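You operate a simulated robot arm through the tools that you are given. There is no shell and no other tool. Be economical: measure what you need, move in short steps, check, and stop when the job is done.

You are at the controls of a simulated two-armed robot. One attempt, no reset.

Task
Pick up the purple cup from the top of the work table with one hand, pass it to the other hand and put it on the top of the tiered table. Set down upright: cup.

The check looks at the end state, three seconds after you hand in, the way a careful person would. Anything else that was tipped, shoved, dropped, spilled or broken makes it a failure.

Robot
Two 7-joint arms with two-finger parallel grippers on one trunk, on a base that drives. Base frame: it is fixed to the floor where the robot stands at the start and does not move with it; the origin is under the middle of the robot, x ahead of it, y to its left, z up; the surface under the hand at the start is at about z = 760. Units: mm, rad, N and s.
The left shoulder is at the start at [70, 187, 1292], the right one opposite. With the tool pointing down near the work surface each hand reaches from about 100 to 740 mm from the robot's upright axis, wherever it stands, measured 20 degrees to its own side. Places, roughly: top of the tiered table [1300, 800, 800]. Payload 3.91 kg a hand.
Tool frame (each hand has its own): the origin (TCP) lies between the finger pads and is the grasp point; the fingertips stand 30 mm ahead of it; z points along the fingers, y is the line along which they close. Largest opening 110 mm; finger width 20, thickness 10; the body of the gripper, 48 by 112 mm, starts 55 mm behind the TCP.
Orientation is told as [roll, pitch, yaw] about the base's x, y, z axes, in that order, counted from this pose: with the fingers straight down and closing along the base's y, the tool's x points along the base's -x, its y along +y and its z along -z.

Tools
- The arms move only by the tool servo_tool. It takes "left_commands", "right_commands" or both (then of equal length, played together; a hand with none holds still); each is a list of rows, each an object of numbers (a shift or turn left out is 0, a gripper value left out holds the last): "tx", "ty", "tz": the shift along the base's x, y, z in mm; "ax", "ay", "az": the turn, a rotation vector about the base's x, y, z in degrees; "claw": the finger opening in mm, from 0 to 110. In form: [{"tx": .., "ty": .., "tz": .., "ax": .., "ay": .., "az": .., "claw": ..}, ...]. A call has 1 to 20 rows; each row is the pose to reach, as a shift and turn from the pose commanded when the call began. Each row takes 0.2 s and may step no farther than 50 mm and 0.15 rad from the row before; otherwise, or with a gripper value out of range, the whole call is refused. Where a pose cannot be reached the arm comes as near as it can. A force on the tool above 40 N (or 10 N above the force at the start of the call, whichever is more), or a blocked arm, ends the call early, and 0.2 s more pass. The fingers move at their own pace (about 72 mm/s each) and stop on an object; they squeeze with about 42 N. The grip force told is the motor's: it shows also when the fingers shut on nothing. Time passes only in rows, and 0.2 s behind the last, so rows that repeat a pose let the fingers close. The reply holds the time, the measured pose of the TCP, the force on the tool along the base axes, the opening and the grip force, in the units named above and with some noise, with the torque about the TCP (base axes, N m) and any sound that the robot's microphone picked up.
- Cameras (640 x 400 px; columns grow to the right, rows downward): "scene" is now at [107.2, -43.7, 1490.9]; the picture's right is [-0.61, -0.80, -0.00], its down [-0.67, 0.51, -0.55] and it looks along [0.43, -0.33, -0.84] (base axes); focal length 248 px, centre (320, 200). "left" rides on the left gripper at [72, -17, -103] in its tool frame; the picture's right is [0.23, 0.97, 0.00], its down [-0.76, 0.18, -0.62] and it looks along [-0.61, 0.14, 0.78] (tool axes); focal length 222 px, centre (320, 200). "right" rides on the right gripper at [72, 17, -103] in its tool frame; the picture's right is [-0.23, 0.97, 0.00], its down [-0.76, -0.18, -0.62] and it looks along [-0.61, -0.14, 0.78] (tool axes); focal length 222 px, centre (320, 200). There is no depth. A picture from a camera that has moved, and an enlarged one, comes with that camera's place and axes in the base frame and with its lens.
- capture(camera): a new picture of that camera. The clock stands still meanwhile.
- lift_body(by): slides the trunk up (or, below 0, down) by that many mm; the arms and the scene camera ride with it, the base frame stays. It gives what a move gives, with no picture.
- drive_base(legs): drives the robot by 1 to 6 legs, each [ahead, turn to the left] in mm and rad, along the robot's own axes; the way and the turn of a leg run together, so that a leg with both is an arc; at most 1500 mm and 3.142 rad a leg. The arms and the cameras ride along, it lands a little off, and it stops where it bumps. It gives what a move gives.
- turn_head(pan, tilt): turns the head with the scene camera to pan (to the left, within 1.501 rad either way) and tilt (down, from -0.506 to 1.204), counted from straight ahead of the robot. It gives what a move gives.
- zoom(camera, box): a new picture of the part [left, top, right, bottom] of that camera's present view, enlarged. The clock stands still meanwhile.
- close_job(): hands the job in; it is judged then, once.

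Work in short steps. Places have to be worked out from the pictures, the camera data and where the tool is seen: move nearer, look again, correct. Check each grasp and each placing, and mend what went wrong. You have 120 turns and 88 pictures in all, those below and enlarged ones among them. Open the grippers and draw the arms clear of the work before you hand the job in, unless the task says otherwise; then end with one line.

The tools are called as a command line: name --argument value ..., lists and objects as JSON in quotes. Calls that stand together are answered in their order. servo_tool: Moves the arms, as the interface text tells. Its arguments: {"type":"object","properties":{"left_commands":{"type":"array"},"right_commands":{"type":"array"}},"required":[]} The other tools are called the same way: lift_body (by) slides the trunk up or down; drive_base (legs) drives the base; turn_head (pan, tilt) turns the head that bears the scene camera; capture (camera) takes a picture; zoom (camera, box) takes an enlarged picture of a part of a camera's view; close_job () hands the job in.

At the start:

```text
clock: 0.0
left_ee_pos: [632.7, 29.6, 986.1]
left_ee_rot: [0.001, 0.0, 0.002]
left_force: [0.0, 0.4, 0.7]
left_torque: [0.0, 0.02, 0.03]
left_gripper_width: 109.8
left_grasp_force: 0.0
right_ee_pos: [389.0, -499.9, 1069.1]
right_ee_rot: [0.0, 0.001, 0.0]
right_force: [0.6, -0.5, -0.8]
right_torque: [0.0, 0.01, -0.03]
right_gripper_width: 110.0
right_grasp_force: 0.1
trunk travel left (down, up): [-802.0, 138.0]
robot x, y, heading: [1.0, 0.7, 0.0]
head pan, tilt: [-0.651, 0.993]
```

scene: 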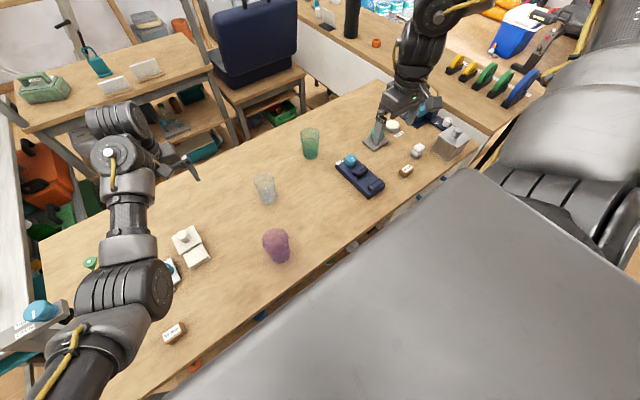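
right: 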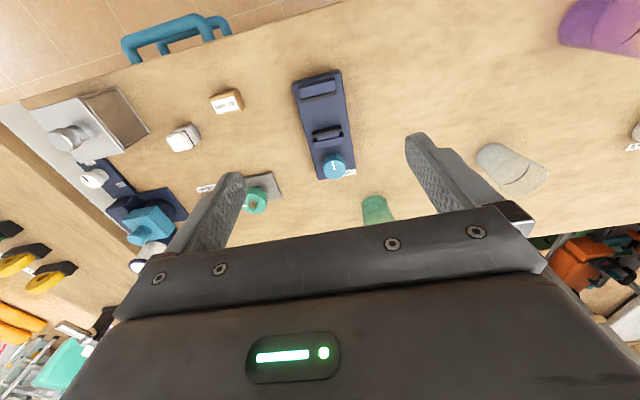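
left: 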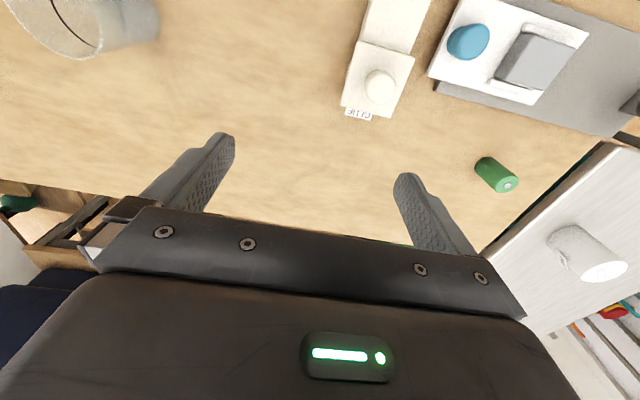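

I judge the purple cup to be near (411,-113). I'll enlarge it to see its shape, its contents and its neighbours.

zoom --camera "scene" --box '[220, 190, 340, 290]'

turn_head --pan 0.6 --tilt 0.6

capture --camera "scene"

```text
4.00 times, centred on (280, 240) of scene
camera zoom: at [107.2, -43.7, 1490.9], right [-0.61, -0.8, 0.0], down [-0.67, 0.51, -0.55], along [0.43, -0.33, -0.84], focal length 992 px, centre (480, 40)
```

zoom: 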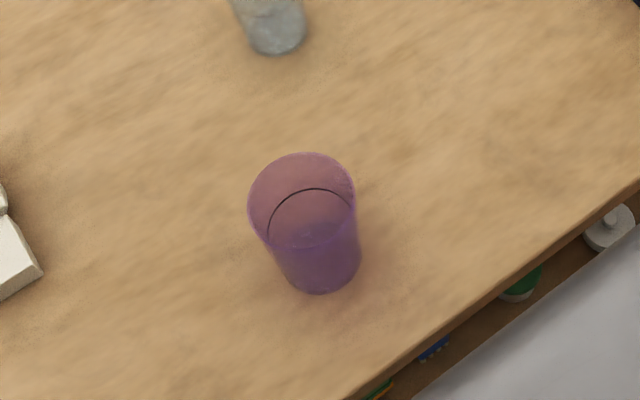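

```text
clock: 1.4
left_ee_pos: [632.7, 29.9, 987.4]
left_ee_rot: [-0.001, 0.0, 0.0]
left_force: [0.0, 0.1, 0.0]
left_torque: [0.0, 0.0, 0.0]
left_gripper_width: 110.0
left_grasp_force: 0.1
right_ee_pos: [389.2, -499.1, 1068.3]
right_ee_rot: [0.001, 0.001, 0.0]
right_force: [0.7, -0.4, -0.1]
right_torque: [0.0, 0.02, 0.02]
right_gripper_width: 110.3
right_grasp_force: 0.0
trunk travel left (down, up): [-802.0, 138.0]
robot x, y, heading: [0.4, 4.0, -0.001]
head pan, tilt: [0.6, 0.6]
```

```text
83 pictures are left
camera scene: at [124.4, 48.7, 1522.5], right [0.56, -0.83, 0.0], down [-0.47, -0.32, -0.82], along [0.68, 0.47, -0.57], focal length 248 px, centre (320, 200)
```

scene: 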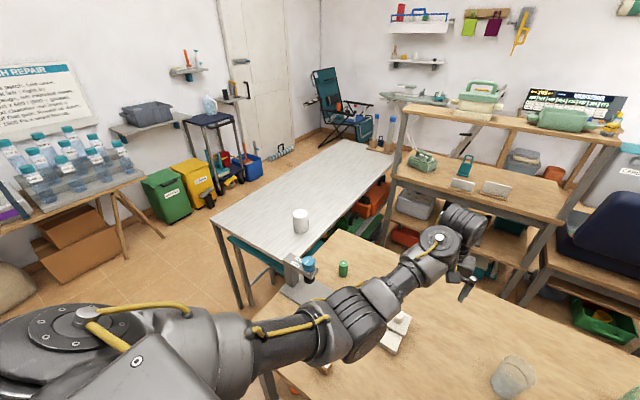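

The cup stands near (392,-110). It is about 115 tall and about 70 wide, with what looks like a liquid line inside, so I'll keep it upright. The right hand will grip it low with a 45° tilt from the -y side, and the left will then take its top from above. First I turn the right hand in free air.

servo_tool --right_commands '[{"ax": 2.93, "ay": -2.93, "az": 7.07}, {"ax": 5.87, "ay": -5.87, "az": 14.15}, {"ax": 8.8, "ay": -8.8, "az": 21.2}, {"ax": 11.7, "ay": -11.7, "az": 28.3}, {"ax": 14.7, "ay": -14.7, "az": 35.4}, {"ax": 17.6, "ay": -17.6, "az": 42.4}, {"ax": 20.5, "ay": -20.5, "az": 49.5}, {"ax": 23.5, "ay": -23.5, "az": 56.6}, {"ax": 26.4, "ay": -26.4, "az": 63.7}, {"ax": 29.3, "ay": -29.3, "az": 70.7}, {"ax": 32.3, "ay": -32.3, "az": 77.8}, {"ax": 35.2, "ay": -35.2, "az": 84.9, "claw": 110}]'

turn_head --pan -0.2 --tilt 0.9

capture --camera "scene"

capture --camera "right"

```text
clock: 4.0
left_ee_pos: [633.4, 29.4, 986.4]
left_ee_rot: [0.0, -0.001, -0.001]
left_force: [0.2, 0.3, 0.9]
left_torque: [0.01, 0.01, -0.01]
left_gripper_width: 110.1
left_grasp_force: 0.2
right_ee_pos: [390.2, -499.3, 1068.3]
right_ee_rot: [0.0, -0.787, 1.572]
right_force: [0.4, 0.4, 1.0]
right_torque: [0.01, 0.0, -0.02]
right_gripper_width: 110.0
right_grasp_force: 0.0
trunk travel left (down, up): [-802.0, 138.0]
robot x, y, heading: [-0.8, -0.5, 0.001]
head pan, tilt: [0.6, 0.6]
```

```text
clock: 5.2
left_ee_pos: [632.9, 30.4, 986.0]
left_ee_rot: [-0.001, -0.001, 0.0]
left_force: [-0.1, -0.3, -0.8]
left_torque: [0.01, -0.02, -0.02]
left_gripper_width: 110.2
left_grasp_force: 0.2
right_ee_pos: [389.9, -498.8, 1068.6]
right_ee_rot: [0.002, -0.786, 1.57]
right_force: [0.0, 0.4, -0.7]
right_torque: [0.0, 0.01, 0.01]
right_gripper_width: 110.3
right_grasp_force: 0.0
trunk travel left (down, up): [-802.0, 138.0]
robot x, y, heading: [1.1, 1.7, 0.001]
head pan, tilt: [-0.201, 0.901]
```

```text
82 pictures are left
camera scene: at [125.6, -16.2, 1497.7], right [-0.2, -0.98, 0.0], down [-0.77, 0.16, -0.62], along [0.61, -0.12, -0.78], focal length 248 px, centre (320, 200)
```

scene: 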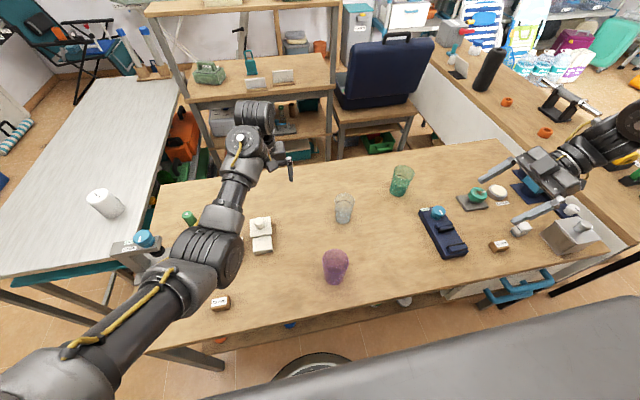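

```text
81 pictures are left
camera right: at [372.0, -624.1, 1089.8], right [-0.97, 0.16, 0.16], down [0.18, 0.1, 0.98], along [0.14, 0.98, -0.12], focal length 222 px, centre (320, 200)
```

right: 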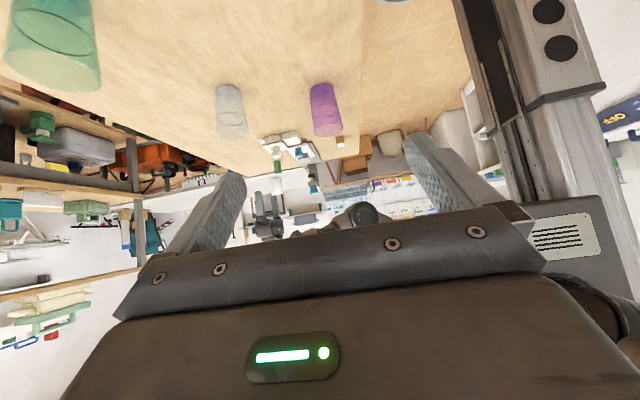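

The turn went well. Now I take enlarged views from both cameras to place the cup and find its height.

zoom --camera "scene" --box '[295, 235, 375, 295]'

zoom --camera "right" --box '[270, 70, 380, 150]'

```text
6.67 times, centred on (335, 265) of scene
camera zoom: at [125.6, -16.2, 1497.7], right [-0.2, -0.98, 0.0], down [-0.77, 0.16, -0.62], along [0.61, -0.12, -0.78], focal length 1654 px, centre (220, -233)
```

zoom: 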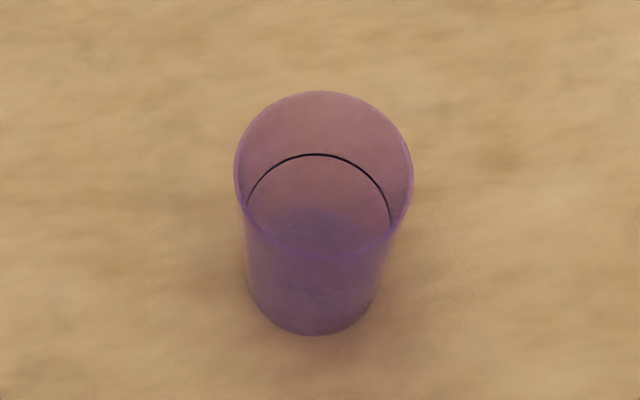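

```text
5.00 times, centred on (325, 110) of right
camera zoom: at [372.0, -624.1, 1089.8], right [-0.97, 0.16, 0.16], down [0.18, 0.1, 0.98], along [0.14, 0.98, -0.12], focal length 1111 px, centre (295, 650)
```

zoom: 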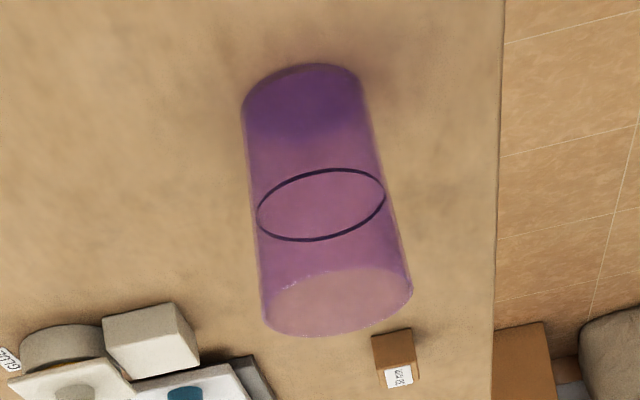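

The two views agree: the cup axis is near (398,-111), its base at 760, its rim near 873, and its diameter runs from 61 to 72. I flatten the tilt to 30° below horizontal so the palm clears the rim, and move to a standoff along the approach line.

servo_tool --right_commands '[{"tx": 1, "ty": 34, "tz": -25, "ax": 3}, {"tx": 2, "ty": 68, "tz": -50, "ax": 6}, {"tx": 3, "ty": 102, "tz": -75, "ax": 9}, {"tx": 5, "ty": 136, "tz": -100, "ax": 12}, {"tx": 6, "ty": 170, "tz": -125, "ax": 15}, {"tx": 7, "ty": 204, "tz": -150, "ax": 15}, {"tx": 8, "ty": 237, "tz": -176, "ax": 15}, {"tx": 8, "ty": 237, "tz": -176, "ax": 15}]'

capture --camera "right"

capture --camera "scene"

```text
clock: 7.0
left_ee_pos: [630.3, 27.8, 986.2]
left_ee_rot: [0.003, -0.003, -0.001]
left_force: [0.1, -0.2, 0.6]
left_torque: [0.03, 0.03, 0.02]
left_gripper_width: 110.2
left_grasp_force: 0.0
right_ee_pos: [409.0, -318.1, 991.0]
right_ee_rot: [0.002, -1.05, 1.569]
right_force: [0.4, -0.9, 0.2]
right_torque: [0.03, 0.01, -0.02]
right_gripper_width: 109.8
right_grasp_force: 0.1
right hand out of reach, approached as far as the arm can: row 5, 6, 7, 8
trunk travel left (down, up): [-802.0, 138.0]
robot x, y, heading: [2.0, -1.3, -0.0]
head pan, tilt: [-0.201, 0.901]
```

```text
78 pictures are left
camera right: at [391.4, -443.8, 979.2], right [-0.97, 0.11, 0.2], down [0.18, -0.16, 0.97], along [0.14, 0.98, 0.14], focal length 222 px, centre (320, 200)
```

right: 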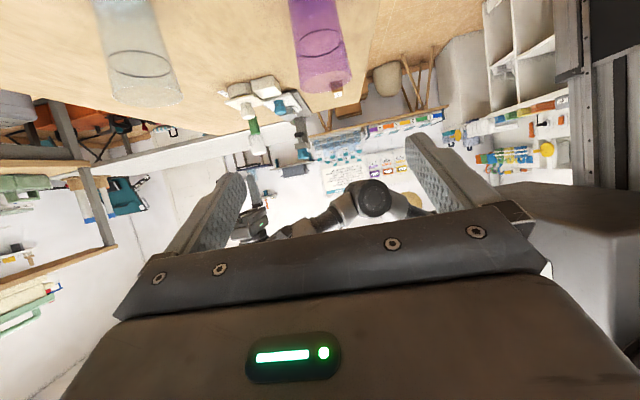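

```text
77 pictures are left
camera scene: at [123.1, -18.6, 1497.9], right [-0.2, -0.98, 0.0], down [-0.77, 0.16, -0.62], along [0.61, -0.12, -0.78], focal length 248 px, centre (320, 200)
```

scene: 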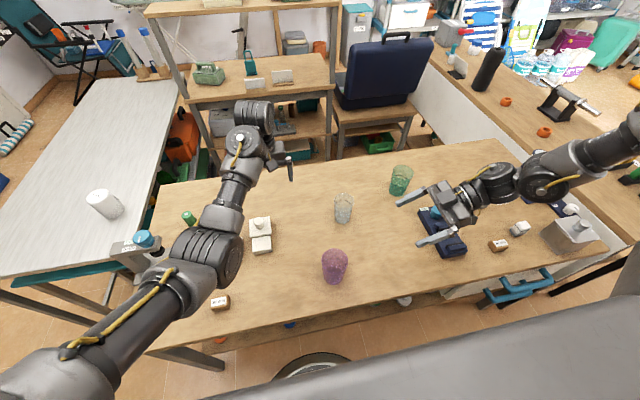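

The sideways approach is too cramped for the arm. I'll turn the hand to yaw 30° so the fingers point mostly forward, and back the base 200 mm for elbow room.

servo_tool --right_commands '[{"ty": -15, "tz": 10, "az": -7.5}, {"ty": -30, "tz": 20, "az": -15}, {"ty": -45, "tz": 30, "az": -22.5}, {"ty": -60, "tz": 40, "az": -30}, {"ty": -60, "tz": 40, "az": -37.5}, {"ty": -60, "tz": 40, "az": -45}, {"ty": -60, "tz": 40, "az": -52.5}, {"ty": -60, "tz": 40, "az": -60}, {"ty": -60, "tz": 40, "az": -60}]'

drive_base --legs '[[-200, 0]]'

capture --camera "scene"

```text
clock: 9.0
left_ee_pos: [633.2, 30.0, 986.7]
left_ee_rot: [-0.001, -0.001, 0.001]
left_force: [-0.2, 0.1, -0.6]
left_torque: [0.0, -0.03, 0.04]
left_gripper_width: 110.2
left_grasp_force: 0.0
right_ee_pos: [413.7, -381.9, 1029.9]
right_ee_rot: [0.004, -1.046, 0.519]
right_force: [-0.5, 0.6, -0.7]
right_torque: [0.04, -0.01, 0.01]
right_gripper_width: 110.0
right_grasp_force: 0.1
trunk travel left (down, up): [-802.0, 138.0]
robot x, y, heading: [-0.8, -1.6, 0.0]
head pan, tilt: [-0.201, 0.901]
```

```text
clock: 10.5
left_ee_pos: [435.8, 28.5, 986.9]
left_ee_rot: [0.0, 0.001, -0.003]
left_force: [-0.4, 0.0, 0.2]
left_torque: [0.02, -0.01, 0.0]
left_gripper_width: 110.2
left_grasp_force: 0.1
right_ee_pos: [214.9, -382.6, 1029.9]
right_ee_rot: [0.002, -1.047, 0.519]
right_force: [0.1, 0.1, 0.2]
right_torque: [0.0, 0.01, 0.05]
right_gripper_width: 109.8
right_grasp_force: 0.0
trunk travel left (down, up): [-802.0, 138.0]
robot x, y, heading: [-200.9, -2.3, -0.001]
head pan, tilt: [-0.201, 0.901]
```

```text
76 pictures are left
camera scene: at [-70.9, -16.4, 1497.6], right [-0.2, -0.98, 0.0], down [-0.77, 0.16, -0.62], along [0.61, -0.13, -0.78], focal length 248 px, centre (320, 200)
```

scene: 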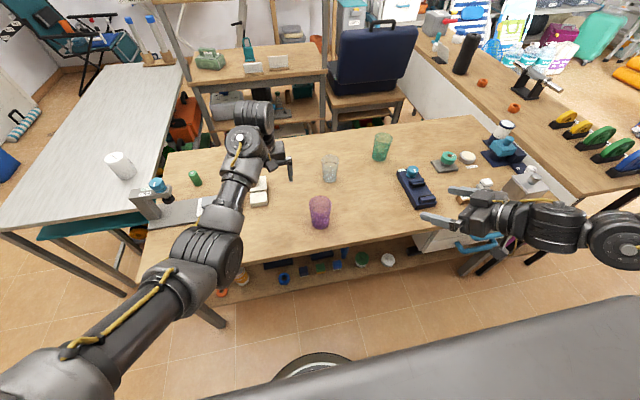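

There is plenty of room now. I move the right hand to the standoff at about (271,-184,890).

servo_tool --right_commands '[{"tx": 9, "ty": 33, "tz": -23}, {"tx": 19, "ty": 66, "tz": -47}, {"tx": 28, "ty": 99, "tz": -70}, {"tx": 37, "ty": 132, "tz": -93}, {"tx": 47, "ty": 165, "tz": -117}, {"tx": 56, "ty": 198, "tz": -140}, {"tx": 56, "ty": 198, "tz": -140}]'

capture --camera "right"

capture --camera "scene"

```text
clock: 12.1
left_ee_pos: [435.1, 27.0, 986.9]
left_ee_rot: [0.003, 0.0, -0.003]
left_force: [-0.8, -0.3, -0.5]
left_torque: [-0.01, -0.01, 0.01]
left_gripper_width: 109.9
left_grasp_force: 0.1
right_ee_pos: [271.0, -185.9, 891.2]
right_ee_rot: [0.0, -1.049, 0.518]
right_force: [-0.3, 1.0, 0.4]
right_torque: [0.02, 0.04, 0.0]
right_gripper_width: 110.4
right_grasp_force: 0.1
trunk travel left (down, up): [-802.0, 138.0]
robot x, y, heading: [-196.9, -0.2, -0.006]
head pan, tilt: [-0.201, 0.901]
```

```text
75 pictures are left
camera right: at [153.0, -233.2, 880.4], right [-0.39, 0.9, 0.2], down [-0.05, -0.23, 0.97], along [0.92, 0.36, 0.14], focal length 222 px, centre (320, 200)
```

right: 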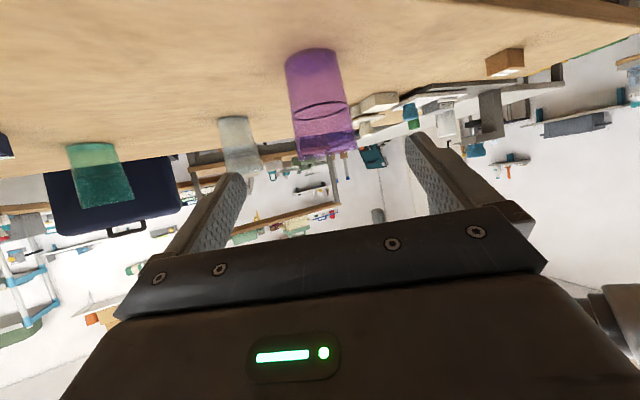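

```text
74 pictures are left
camera scene: at [-72.2, -17.2, 1497.7], right [-0.2, -0.98, 0.0], down [-0.77, 0.16, -0.62], along [0.61, -0.13, -0.78], focal length 248 px, centre (320, 200)
```

scene: 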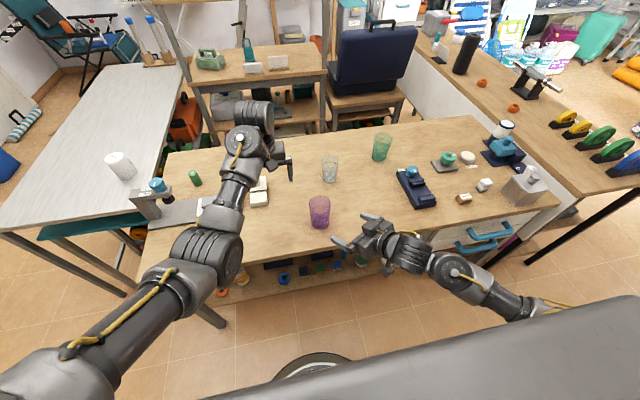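

The right camera puts the cup base near (391,-116), in line with the approach. I slide in along the finger direction.

servo_tool --right_commands '[{"tx": 22, "ty": 13, "tz": -15}, {"tx": 45, "ty": 26, "tz": -30}, {"tx": 67, "ty": 39, "tz": -45}, {"tx": 90, "ty": 52, "tz": -60}, {"tx": 106, "ty": 61, "tz": -70}, {"tx": 120, "ty": 69, "tz": -80}, {"tx": 120, "ty": 69, "tz": -80}]'

capture --camera "right"

zoom --camera "scene" --box '[240, 160, 400, 260]'

```text
clock: 13.7
left_ee_pos: [434.9, 27.3, 986.3]
left_ee_rot: [0.0, 0.001, -0.001]
left_force: [0.1, -0.7, 0.4]
left_torque: [-0.02, 0.0, -0.03]
left_gripper_width: 110.0
left_grasp_force: 0.0
right_ee_pos: [392.0, -116.9, 812.4]
right_ee_rot: [0.0, -1.049, 0.519]
right_force: [0.2, 0.1, 0.5]
right_torque: [0.0, 0.01, -0.02]
right_gripper_width: 110.2
right_grasp_force: 0.0
trunk travel left (down, up): [-802.0, 138.0]
robot x, y, heading: [-196.4, 0.9, -0.004]
head pan, tilt: [-0.201, 0.901]
```

```text
73 pictures are left
camera right: at [274.4, -164.3, 800.6], right [-0.39, 0.9, 0.2], down [-0.05, -0.23, 0.97], along [0.92, 0.36, 0.14], focal length 222 px, centre (320, 200)
```

right: 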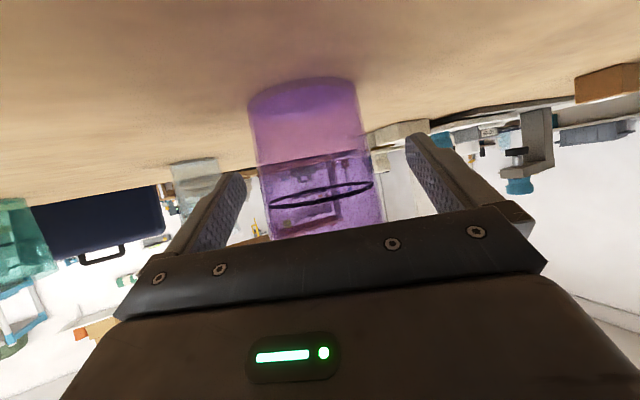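

```text
4.00 times, centred on (320, 210) of scene
camera zoom: at [-72.1, -16.4, 1497.7], right [-0.2, -0.98, 0.0], down [-0.77, 0.16, -0.62], along [0.61, -0.13, -0.78], focal length 992 px, centre (320, 160)
```

zoom: 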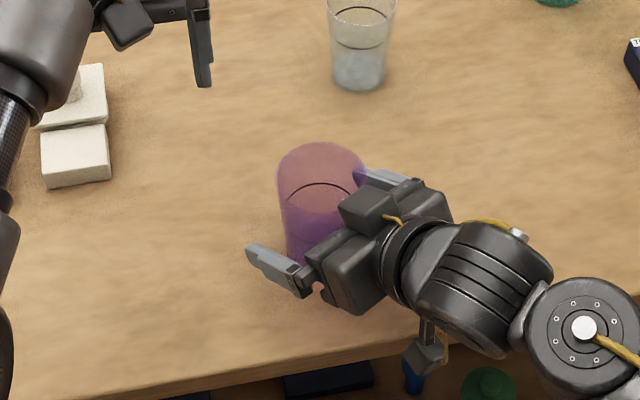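

The cup sits between the fingers, slightly ahead of the TCP as planned. I close the right gripper.

servo_tool --right_commands '[{"claw": 90}, {"claw": 75}, {"claw": 60}, {"claw": 50}, {"claw": 50}, {"claw": 50}]'

capture --camera "right"

```text
clock: 15.1
left_ee_pos: [434.6, 28.4, 987.9]
left_ee_rot: [0.0, 0.0, -0.003]
left_force: [0.4, 0.0, -0.4]
left_torque: [0.01, -0.02, -0.02]
left_gripper_width: 110.2
left_grasp_force: 0.1
right_ee_pos: [392.2, -115.6, 811.8]
right_ee_rot: [0.0, -1.047, 0.52]
right_force: [-0.6, -0.6, 1.1]
right_torque: [-0.05, -0.01, 0.03]
right_gripper_width: 65.1
right_grasp_force: 41.5
trunk travel left (down, up): [-802.0, 138.0]
robot x, y, heading: [-196.5, -1.3, -0.005]
head pan, tilt: [-0.201, 0.901]
```

```text
71 pictures are left
camera right: at [274.4, -164.3, 800.8], right [-0.39, 0.9, 0.2], down [-0.05, -0.23, 0.97], along [0.92, 0.36, 0.14], focal length 222 px, centre (320, 200)
```

right: 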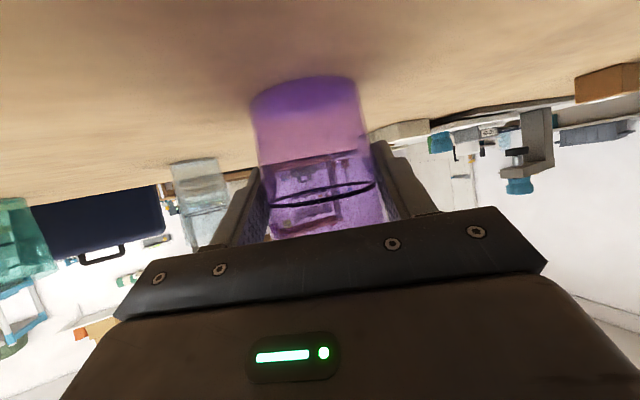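

The grip holds at 65 mm opening and 41 N. I lift slowly and straight up, and move the left hand up and away to its yaw‑30 pose.

servo_tool --right_commands '[{"tz": 8}, {"tz": 20}, {"tz": 35}, {"tz": 50}, {"tz": 65}, {"tz": 80}, {"tz": 95}, {"tz": 110}, {"tz": 125}, {"tz": 140}, {"tz": 150}, {"tz": 150}]' --left_commands '[{"ty": 15, "tz": 15, "az": 3}, {"ty": 30, "tz": 30, "az": 6}, {"ty": 45, "tz": 45, "az": 9}, {"ty": 60, "tz": 60, "az": 12}, {"ty": 75, "tz": 75, "az": 15}, {"ty": 90, "tz": 90, "az": 18}, {"ty": 90, "tz": 105, "az": 21}, {"ty": 90, "tz": 120, "az": 24}, {"ty": 90, "tz": 135, "az": 27}, {"ty": 90, "tz": 150, "az": 30}, {"ty": 90, "tz": 165, "az": 30}, {"ty": 90, "tz": 165, "az": 30}]'

capture --camera "scene"

capture --camera "left"

capture --camera "right"

```text
clock: 17.7
left_ee_pos: [506.4, 75.1, 1099.9]
left_ee_rot: [0.001, 0.004, 0.519]
left_force: [0.1, -0.1, -0.1]
left_torque: [0.01, 0.02, 0.02]
left_gripper_width: 109.7
left_grasp_force: 0.1
left hand out of reach, approached as far as the arm can: row 1, 2, 3, 4, 5, 6, 7, 8, 9, 10, 11, 12
right_ee_pos: [390.6, -114.5, 959.9]
right_ee_rot: [0.0, -1.047, 0.52]
right_force: [-0.3, -0.2, -0.2]
right_torque: [0.04, -0.01, -0.02]
right_gripper_width: 64.8
right_grasp_force: 42.3
trunk travel left (down, up): [-802.0, 138.0]
robot x, y, heading: [-195.2, 0.2, -0.006]
head pan, tilt: [-0.201, 0.901]
```

```text
70 pictures are left
camera scene: at [-71.9, -16.0, 1497.4], right [-0.2, -0.98, 0.0], down [-0.77, 0.16, -0.62], along [0.61, -0.13, -0.78], focal length 248 px, centre (320, 200)
```

scene: 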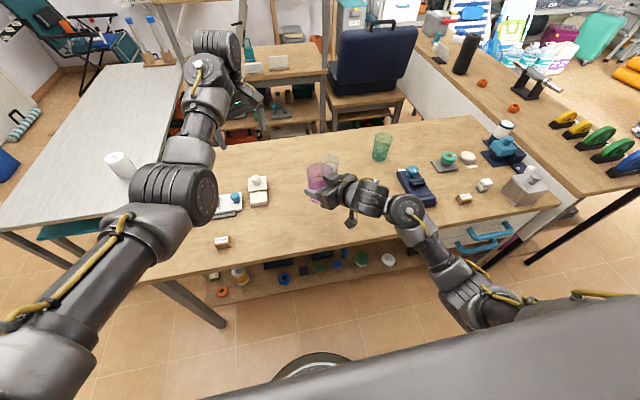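

```text
69 pictures are left
camera left: at [451.0, 24.6, 1203.1], right [-0.68, 0.73, 0.0], down [0.57, 0.53, 0.62], along [0.45, 0.43, -0.78], focal length 222 px, centre (320, 200)
```

left: 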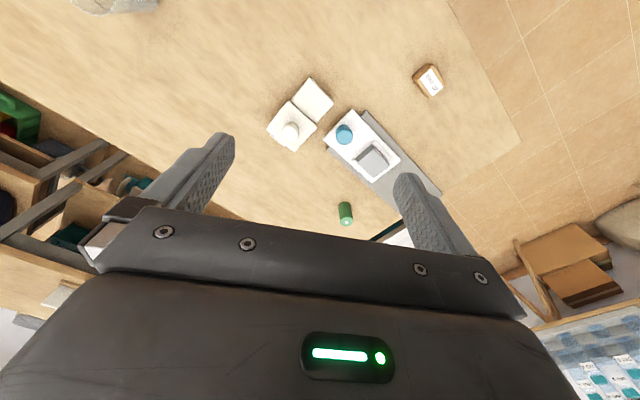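

```text
68 pictures are left
camera right: at [272.2, -162.8, 949.5], right [-0.39, 0.9, 0.2], down [-0.05, -0.23, 0.97], along [0.92, 0.36, 0.14], focal length 222 px, centre (320, 200)
```

right: 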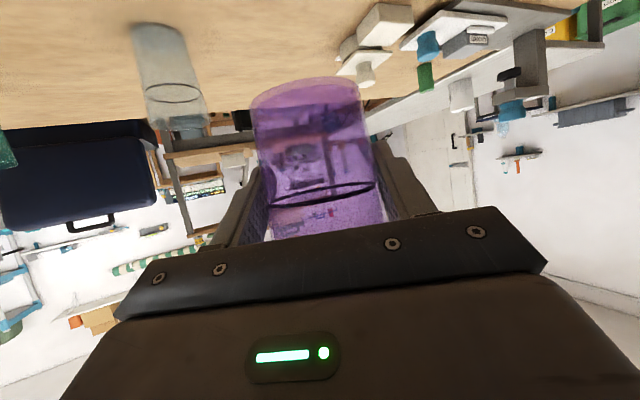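

The cup is held level and the left hand now has yaw 30. High poses near the robot are out of the left arm's reach, so I bring the cup forward and a little lower to about (460,-60,920), below the left hand.

servo_tool --right_commands '[{"tx": 9, "ty": 7, "tz": -5}, {"tx": 18, "ty": 14, "tz": -10}, {"tx": 27, "ty": 21, "tz": -15}, {"tx": 36, "ty": 28, "tz": -20}, {"tx": 45, "ty": 35, "tz": -25}, {"tx": 54, "ty": 42, "tz": -30}, {"tx": 63, "ty": 49, "tz": -35}, {"tx": 70, "ty": 55, "tz": -40}, {"tx": 70, "ty": 55, "tz": -40}]'

servo_tool --left_commands '[{"tx": -5, "ty": -15}, {"tx": -10, "ty": -30}, {"tx": -15, "ty": -45}, {"tx": -20, "ty": -60}, {"tx": -25, "ty": -75}, {"tx": -25, "ty": -75}]'

capture --camera "left"

capture --camera "scene"

```text
clock: 19.7
left_ee_pos: [506.1, 76.5, 1099.8]
left_ee_rot: [-0.001, 0.0, 0.521]
left_force: [-0.3, 0.2, -1.1]
left_torque: [0.01, -0.03, 0.05]
left_gripper_width: 110.1
left_grasp_force: 0.1
right_ee_pos: [458.9, -61.0, 919.6]
right_ee_rot: [-0.001, -1.049, 0.52]
right_force: [0.4, 0.2, -0.2]
right_torque: [0.01, 0.01, -0.01]
right_gripper_width: 64.5
right_grasp_force: 41.9
trunk travel left (down, up): [-802.0, 138.0]
robot x, y, heading: [-197.0, 0.3, -0.002]
head pan, tilt: [-0.201, 0.901]
```

```text
clock: 21.1
left_ee_pos: [476.9, -1.6, 1094.4]
left_ee_rot: [0.016, 0.028, 0.509]
left_force: [-0.2, -0.8, 0.3]
left_torque: [-0.02, -0.01, 0.0]
left_gripper_width: 110.1
left_grasp_force: 0.1
left hand out of reach, approached as far as the arm can: row 2, 3, 4, 5, 6
right_ee_pos: [459.1, -60.2, 918.3]
right_ee_rot: [0.0, -1.048, 0.519]
right_force: [0.7, -0.8, -0.4]
right_torque: [0.03, 0.02, -0.01]
right_gripper_width: 64.6
right_grasp_force: 42.0
trunk travel left (down, up): [-802.0, 138.0]
robot x, y, heading: [-196.4, -0.9, -0.004]
head pan, tilt: [-0.201, 0.901]
```

```text
67 pictures are left
camera left: at [424.2, -52.2, 1199.9], right [-0.67, 0.74, 0.02], down [0.6, 0.53, 0.6], along [0.44, 0.42, -0.8], focal length 222 px, centre (320, 200)
```

left: 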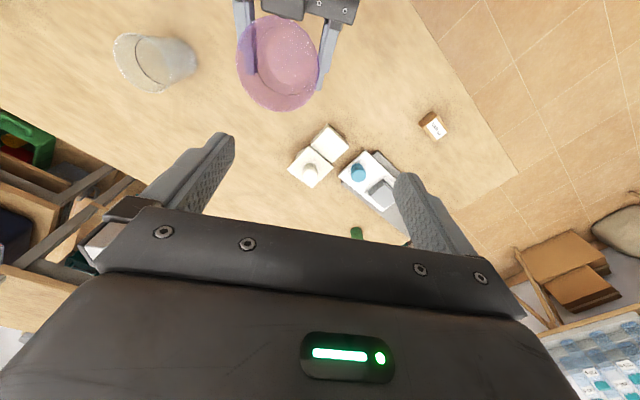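

```text
66 pictures are left
camera scene: at [-71.6, -16.5, 1497.7], right [-0.2, -0.98, 0.0], down [-0.77, 0.16, -0.62], along [0.61, -0.13, -0.78], focal length 248 px, centre (320, 200)
```

scene: 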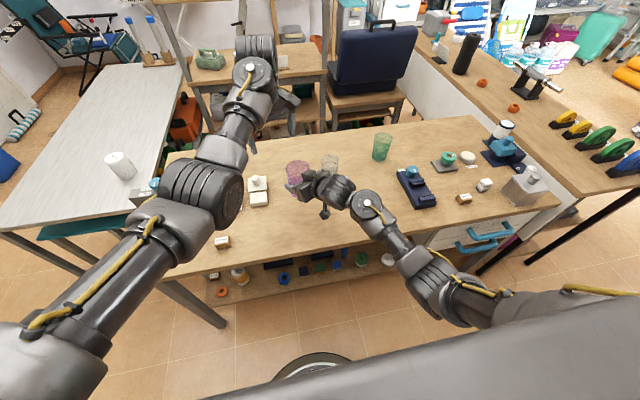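

The left arm is limited at this height. Raising the trunk lets it work lower relative to its shoulder, so I slide up 130 and then bring both hands down again.

lift_body --by 130

servo_tool --right_commands '[{"tx": -5, "ty": 4, "tz": -15}, {"tx": -10, "ty": 8, "tz": -30}, {"tx": -15, "ty": 12, "tz": -45}, {"tx": -20, "ty": 16, "tz": -60}, {"tx": -25, "ty": 20, "tz": -75}, {"tx": -30, "ty": 24, "tz": -90}, {"tx": -35, "ty": 28, "tz": -105}, {"tx": -40, "ty": 30, "tz": -120}, {"tx": -40, "ty": 30, "tz": -130}, {"tx": -40, "ty": 30, "tz": -130}]' --left_commands '[{"tz": -8}, {"tz": -16}, {"tz": -24}, {"tz": -32}, {"tz": -40}, {"tz": -50}, {"tz": -60}, {"tz": -70}, {"tz": -80}, {"tz": -80}]'

capture --camera "left"

```text
clock: 22.7
left_ee_pos: [476.1, -2.5, 1225.0]
left_ee_rot: [0.011, 0.028, 0.508]
left_force: [0.0, -0.2, 0.7]
left_torque: [0.01, -0.01, 0.03]
left_gripper_width: 110.2
left_grasp_force: 0.1
right_ee_pos: [459.4, -60.6, 1048.7]
right_ee_rot: [0.001, -1.047, 0.519]
right_force: [-0.6, 0.2, -0.1]
right_torque: [0.0, 0.0, -0.03]
right_gripper_width: 64.1
right_grasp_force: 42.0
trunk travel left (down, up): [-932.0, 8.0]
robot x, y, heading: [-195.1, -0.8, -0.005]
head pan, tilt: [-0.201, 0.901]
```

```text
clock: 24.9
left_ee_pos: [475.1, -2.0, 1142.8]
left_ee_rot: [0.012, 0.029, 0.508]
left_force: [-0.5, -0.1, 0.6]
left_torque: [0.03, -0.01, -0.02]
left_gripper_width: 110.0
left_grasp_force: 0.0
right_ee_pos: [416.6, -30.4, 919.0]
right_ee_rot: [0.0, -1.047, 0.52]
right_force: [0.2, 0.3, 0.2]
right_torque: [0.03, -0.02, 0.01]
right_gripper_width: 63.7
right_grasp_force: 42.1
trunk travel left (down, up): [-932.0, 8.0]
robot x, y, heading: [-199.2, -1.8, -0.008]
head pan, tilt: [-0.201, 0.901]
```

```text
65 pictures are left
camera left: at [424.0, -51.8, 1249.3], right [-0.67, 0.74, 0.02], down [0.6, 0.53, 0.6], along [0.44, 0.42, -0.8], focal length 222 px, centre (320, 200)
```

left: 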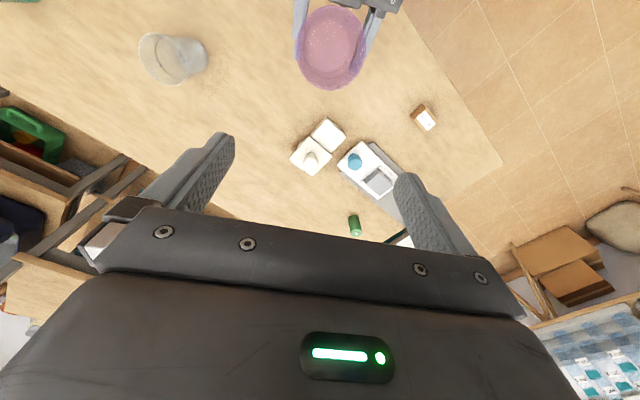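

The left camera puts the rim centre near (423,-30). I centre the left hand over it with the small tilt removed, and stop just above the rim.

servo_tool --left_commands '[{"tx": -10, "ty": -5, "tz": -20, "ay": -0.4}, {"tx": -20, "ty": -11, "tz": -40, "ay": -0.8}, {"tx": -30, "ty": -16, "tz": -60, "ay": -1.2, "ax": 0.1}, {"tx": -40, "ty": -22, "tz": -80, "ay": -1.6, "ax": 0.2}, {"tx": -52, "ty": -27, "tz": -100, "ay": -1.8, "ax": 0.2}, {"tx": -52, "ty": -27, "tz": -113, "ay": -1.8, "ax": 0.2}, {"tx": -52, "ty": -27, "tz": -113, "ay": -1.8, "ax": 0.2}]'

capture --camera "left"

zoom --camera "scene" --box '[220, 140, 380, 240]'

capture --camera "right"

```text
clock: 26.5
left_ee_pos: [435.1, -12.0, 1036.8]
left_ee_rot: [0.004, -0.019, 0.527]
left_force: [0.5, 0.7, 0.9]
left_torque: [0.01, 0.0, 0.0]
left_gripper_width: 110.0
left_grasp_force: 0.0
right_ee_pos: [418.9, -29.9, 919.0]
right_ee_rot: [-0.001, -1.048, 0.521]
right_force: [-0.2, 0.7, 0.2]
right_torque: [0.0, 0.01, -0.03]
right_gripper_width: 63.7
right_grasp_force: 42.5
trunk travel left (down, up): [-932.0, 8.0]
robot x, y, heading: [-196.7, 0.1, -0.001]
head pan, tilt: [-0.201, 0.901]
```

```text
64 pictures are left
camera left: at [379.8, -64.6, 1138.2], right [-0.69, 0.73, 0.0], down [0.56, 0.53, 0.64], along [0.47, 0.44, -0.77], focal length 222 px, centre (320, 200)
```

left: 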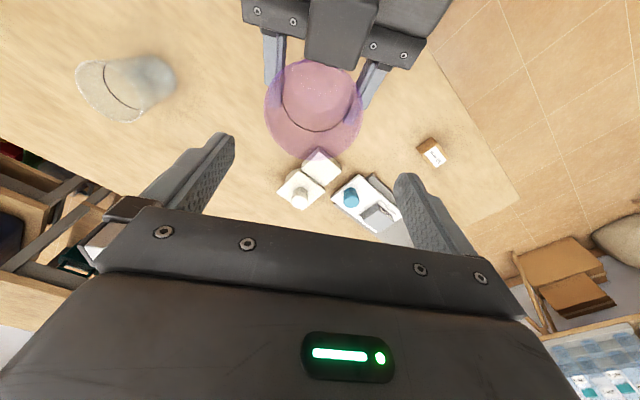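

```text
4.00 times, centred on (300, 190) of scene
camera zoom: at [-71.6, -15.9, 1627.7], right [-0.2, -0.98, 0.0], down [-0.77, 0.16, -0.62], along [0.61, -0.13, -0.78], focal length 992 px, centre (400, 240)
```

zoom: 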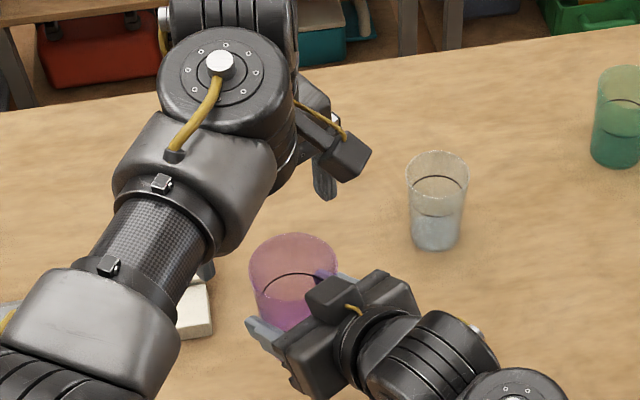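

```text
62 pictures are left
camera right: at [300.1, -78.2, 907.1], right [-0.39, 0.9, 0.2], down [-0.05, -0.23, 0.97], along [0.92, 0.36, 0.14], focal length 222 px, centre (320, 200)
```

right: 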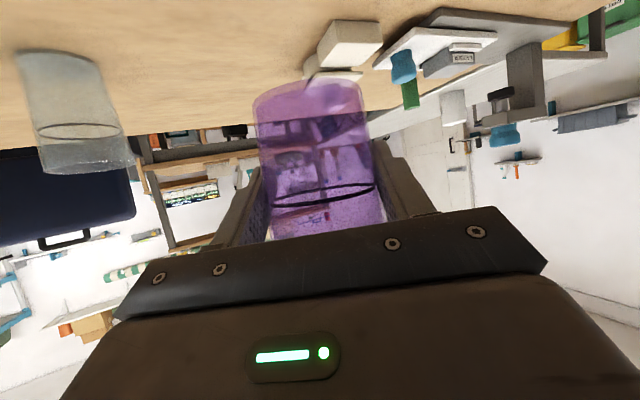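

The rim centre reads (421,-32) and the left TCP is about 13 and 19 mm off. I correct it and the small tilt, then descend to z≈972, which keeps the fingertips about 10 mm above the right fingers.

servo_tool --left_commands '[{"tx": -7, "ty": -10, "ax": -0.4, "ay": 0.4}, {"tx": -13, "ty": -19, "ax": -0.75, "ay": 0.8}, {"tx": -13, "ty": -19, "ax": -0.75, "ay": 0.8}]'

capture --camera "left"

```text
clock: 27.5
left_ee_pos: [432.9, -8.7, 1036.4]
left_ee_rot: [0.01, -0.018, 0.557]
left_force: [-0.6, 1.4, 0.0]
left_torque: [-0.01, -0.02, -0.01]
left_gripper_width: 109.8
left_grasp_force: 0.0
right_ee_pos: [419.3, -30.9, 917.1]
right_ee_rot: [0.0, -1.047, 0.52]
right_force: [-0.4, 0.3, -0.7]
right_torque: [-0.01, 0.0, -0.01]
right_gripper_width: 63.5
right_grasp_force: 41.5
trunk travel left (down, up): [-932.0, 8.0]
robot x, y, heading: [-196.2, -2.3, -0.007]
head pan, tilt: [-0.201, 0.901]
stopped in row 3 (left hand): the arm was blocked; the commanded pose is now the measured one
```

```text
61 pictures are left
camera left: at [379.5, -63.6, 1138.0], right [-0.71, 0.71, 0.01], down [0.55, 0.54, 0.64], along [0.45, 0.46, -0.77], focal length 222 px, centre (320, 200)
```

left: 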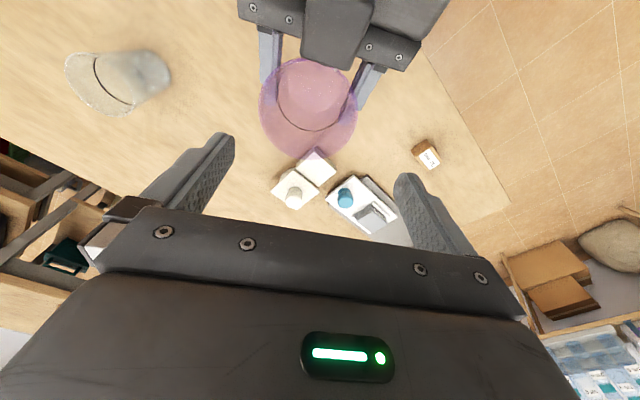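

The left arm was blocked with little force on the tool. I look for what it touches.

capture --camera "scene"

turn_head --pan -0.1 --tilt 1.15

capture --camera "scene"

```text
60 pictures are left
camera scene: at [-71.6, -15.9, 1627.7], right [-0.2, -0.98, 0.0], down [-0.77, 0.16, -0.62], along [0.61, -0.13, -0.78], focal length 248 px, centre (320, 200)
```

scene: 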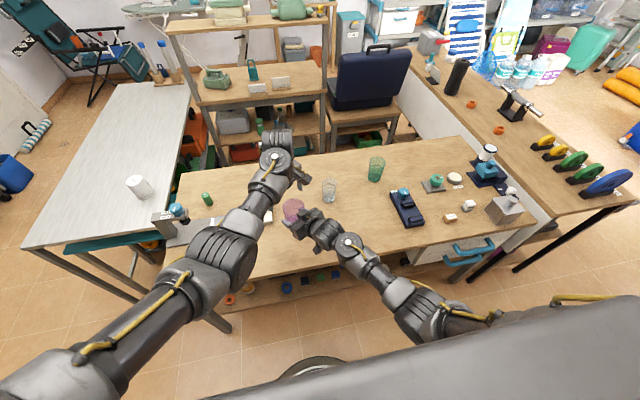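

```text
clock: 28.3
left_ee_pos: [432.7, -9.2, 1036.3]
left_ee_rot: [0.01, -0.017, 0.554]
left_force: [-0.3, -1.1, 0.1]
left_torque: [0.01, -0.02, 0.0]
left_gripper_width: 110.2
left_grasp_force: 0.0
right_ee_pos: [419.0, -30.6, 918.8]
right_ee_rot: [0.0, -1.049, 0.52]
right_force: [0.1, 0.6, -0.6]
right_torque: [0.02, -0.03, 0.0]
right_gripper_width: 63.5
right_grasp_force: 42.0
trunk travel left (down, up): [-932.0, 8.0]
robot x, y, heading: [-196.9, 1.3, -0.006]
head pan, tilt: [-0.099, 1.15]
```

```text
59 pictures are left
camera scene: at [-86.3, -6.8, 1610.8], right [-0.1, -0.99, 0.0], down [-0.91, 0.09, -0.41], along [0.41, -0.04, -0.91], focal length 248 px, centre (320, 200)
```

scene: 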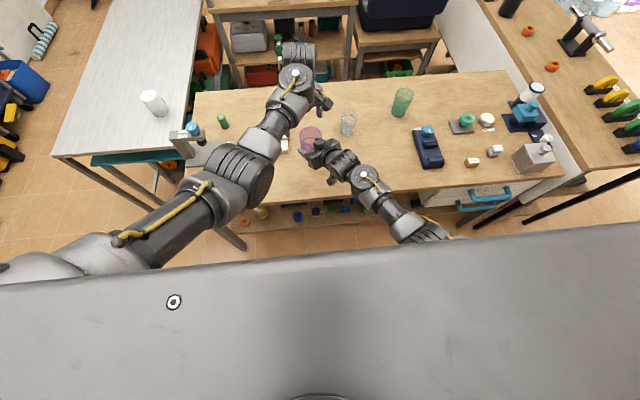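

Nothing is touching, so this is a joint limit of the left wrist at yaw 30 on this side. I turn the left hand back to yaw 0 in place, a little higher.

servo_tool --left_commands '[{"ty": 10, "tz": 10, "az": -5}, {"ty": 20, "tz": 20, "az": -11}, {"ty": 30, "tz": 25, "az": -17}, {"ty": 40, "tz": 25, "az": -24}, {"ty": 40, "tz": 25, "az": -31.8, "ax": -0.5, "ay": 1}, {"ty": 40, "tz": 25, "az": -31.8, "ax": -0.5, "ay": 1}]'

```text
clock: 29.7
left_ee_pos: [430.5, 28.2, 1059.6]
left_ee_rot: [0.004, 0.003, -0.005]
left_force: [-0.1, 0.7, 0.4]
left_torque: [-0.03, -0.04, 0.01]
left_gripper_width: 109.9
left_grasp_force: 0.0
right_ee_pos: [418.6, -30.3, 918.2]
right_ee_rot: [-0.001, -1.047, 0.52]
right_force: [-0.4, -0.2, -0.8]
right_torque: [-0.03, 0.02, -0.02]
right_gripper_width: 63.2
right_grasp_force: 42.7
trunk travel left (down, up): [-932.0, 8.0]
robot x, y, heading: [-198.0, 1.1, -0.005]
head pan, tilt: [-0.099, 1.15]
```

The left hand is now level at yaw 0. I turn the right hand and cup to yaw 0 as well, gently, shifting it left toward (415,20).

servo_tool --right_commands '[{"ty": 6, "az": -3}, {"ty": 12, "az": -6}, {"ty": 18, "az": -9}, {"ty": 24, "az": -12}, {"ty": 30, "az": -15}, {"ty": 36, "az": -18}, {"ty": 42, "az": -21}, {"ty": 47, "az": -24}, {"ty": 50, "az": -27}, {"ty": 50, "az": -29.8}, {"ty": 50, "az": -29.8}]'

capture --camera "left"

zoom --camera "scene" --box '[230, 60, 390, 160]'

```text
clock: 31.7
left_ee_pos: [431.4, 27.2, 1060.6]
left_ee_rot: [0.005, 0.002, -0.003]
left_force: [0.2, 0.0, 0.4]
left_torque: [0.02, -0.03, 0.03]
left_gripper_width: 110.3
left_grasp_force: 0.1
right_ee_pos: [417.2, -84.0, 873.4]
right_ee_rot: [-0.287, -1.0, 0.273]
right_force: [-0.1, -0.5, -0.4]
right_torque: [0.0, -0.02, 0.02]
right_gripper_width: 63.2
right_grasp_force: 42.0
trunk travel left (down, up): [-932.0, 8.0]
robot x, y, heading: [-199.7, 0.9, -0.003]
head pan, tilt: [-0.099, 1.15]
stopped in row 9 (right hand): the arm was blocked; the commanded pose is now the measured one
```

```text
58 pictures are left
camera left: at [359.3, 9.7, 1164.4], right [-0.22, 0.97, 0.01], down [0.76, 0.17, 0.62], along [0.61, 0.14, -0.78], focal length 222 px, centre (320, 200)
```

left: 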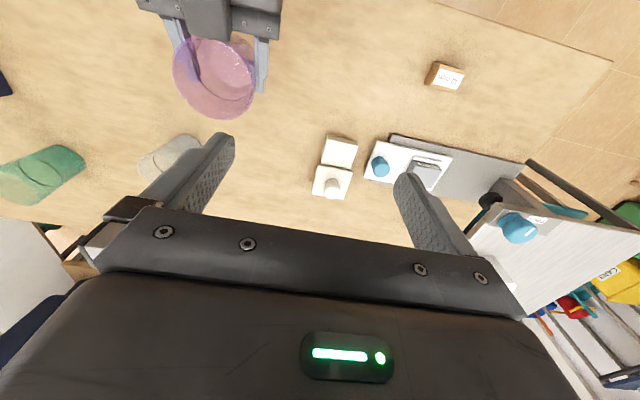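

```text
4.00 times, centred on (310, 110) of scene
camera zoom: at [-86.2, -7.4, 1610.7], right [-0.1, -0.99, 0.0], down [-0.91, 0.09, -0.41], along [0.41, -0.04, -0.91], focal length 992 px, centre (360, 560)
```

zoom: 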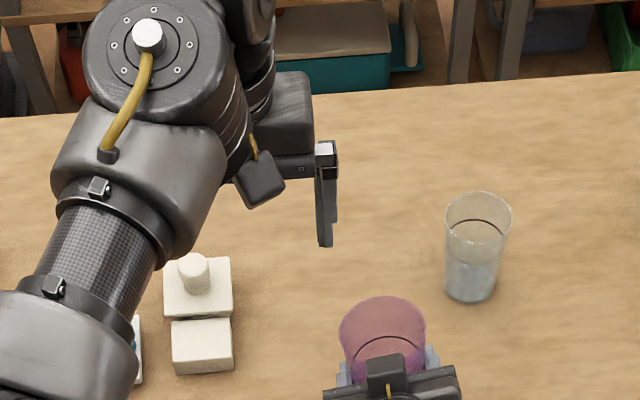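

The right arm hit a joint limit and tilted the cup about 9°, but it is still held. I return it to its previous good pose, level at yaw 30, and will use a smaller left yaw instead.

servo_tool --right_commands '[{"tz": 10, "ty": 3, "ax": 0.9, "az": 2.8}, {"tz": 20, "ty": 8, "ax": 1.8, "ay": 0.1, "az": 5.6}, {"tz": 30, "ty": 14, "ax": 2.7, "ay": 0.2, "az": 8.5}, {"tz": 40, "ty": 20, "ax": 3.6, "ay": 0.3, "az": 11.3}, {"tz": 45, "ty": 26, "ax": 4.5, "ay": 0.4, "az": 14.1}, {"tz": 45, "ty": 32, "ax": 5.4, "ay": 0.5, "az": 16.9}, {"tz": 45, "ty": 38, "ax": 6.3, "ay": 0.6, "az": 19.7}, {"tz": 45, "ty": 44, "ax": 7.2, "ay": 0.7, "az": 22.6}, {"tz": 45, "ty": 49, "ax": 8.1, "ay": 0.8, "az": 25.4}, {"tz": 45, "ty": 53, "ax": 9, "ay": 0.8, "az": 28.2}, {"tz": 45, "ty": 53, "ax": 9, "ay": 0.8, "az": 28.2}]'

capture --camera "left"

capture --camera "right"

```text
clock: 34.1
left_ee_pos: [431.5, 28.5, 1060.4]
left_ee_rot: [0.005, 0.003, -0.003]
left_force: [0.5, -0.1, 0.7]
left_torque: [0.03, 0.0, -0.01]
left_gripper_width: 110.1
left_grasp_force: 0.0
right_ee_pos: [416.5, -28.8, 918.1]
right_ee_rot: [0.004, -1.05, 0.516]
right_force: [-0.8, -0.4, -0.2]
right_torque: [-0.02, -0.03, -0.01]
right_gripper_width: 63.1
right_grasp_force: 42.2
trunk travel left (down, up): [-932.0, 8.0]
robot x, y, heading: [-193.8, -0.7, -0.005]
head pan, tilt: [-0.099, 1.15]
```

```text
56 pictures are left
camera left: at [358.9, 10.2, 1164.6], right [-0.22, 0.97, 0.0], down [0.76, 0.17, 0.62], along [0.61, 0.14, -0.78], focal length 222 px, centre (320, 200)
```

left: 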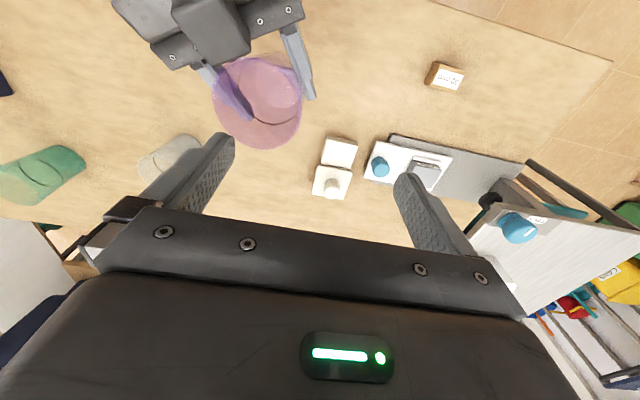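

```text
55 pictures are left
camera right: at [299.0, -76.6, 906.9], right [-0.39, 0.9, 0.2], down [-0.05, -0.24, 0.97], along [0.92, 0.36, 0.14], focal length 222 px, centre (320, 200)
```

right: 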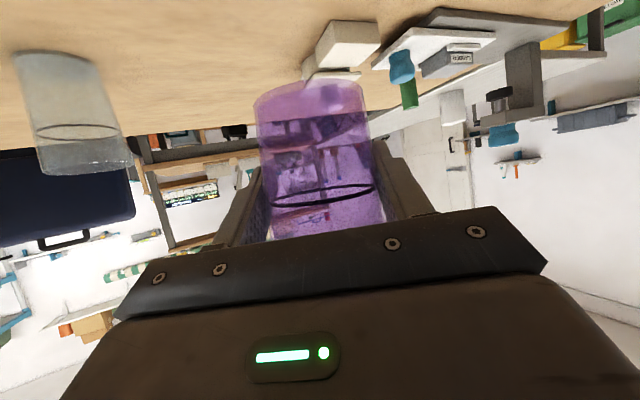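

The cup is level again and unslipped. I bring the left hand over it at yaw about 12°, staying above the rim.

servo_tool --left_commands '[{"tx": -2, "ty": -10, "az": 2}, {"tx": -3, "ty": -20, "az": 4}, {"tx": -5, "ty": -30, "az": 6}, {"tx": -7, "ty": -40, "tz": -10, "az": 8}, {"tx": -8, "ty": -50, "tz": -18, "az": 10}, {"tx": -10, "ty": -59, "tz": -25, "az": 12}, {"tx": -10, "ty": -59, "tz": -25, "az": 12}]'

capture --camera "left"

```text
clock: 35.7
left_ee_pos: [426.4, -12.9, 1030.8]
left_ee_rot: [0.023, -0.003, 0.226]
left_force: [-0.2, 0.6, 0.0]
left_torque: [0.0, -0.02, 0.04]
left_gripper_width: 110.3
left_grasp_force: 0.0
right_ee_pos: [417.7, -29.3, 918.1]
right_ee_rot: [0.003, -1.049, 0.517]
right_force: [0.3, 0.1, -0.4]
right_torque: [0.0, 0.03, -0.02]
right_gripper_width: 62.8
right_grasp_force: 42.0
trunk travel left (down, up): [-932.0, 8.0]
robot x, y, heading: [-195.9, 0.6, 0.0]
head pan, tilt: [-0.099, 1.15]
```

```text
54 pictures are left
camera left: at [359.8, -49.7, 1133.5], right [-0.44, 0.9, 0.02], down [0.7, 0.33, 0.63], along [0.56, 0.29, -0.78], focal length 222 px, centre (320, 200)
```

left: 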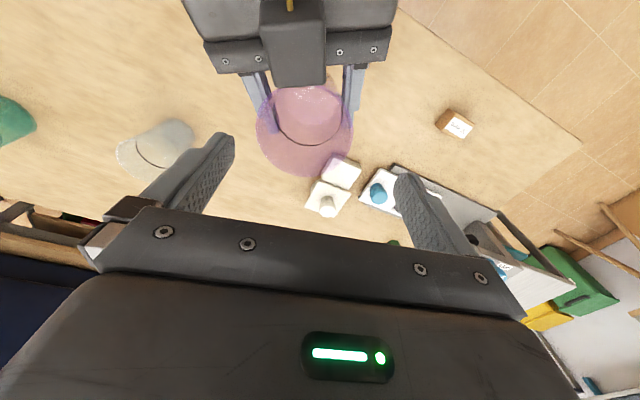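

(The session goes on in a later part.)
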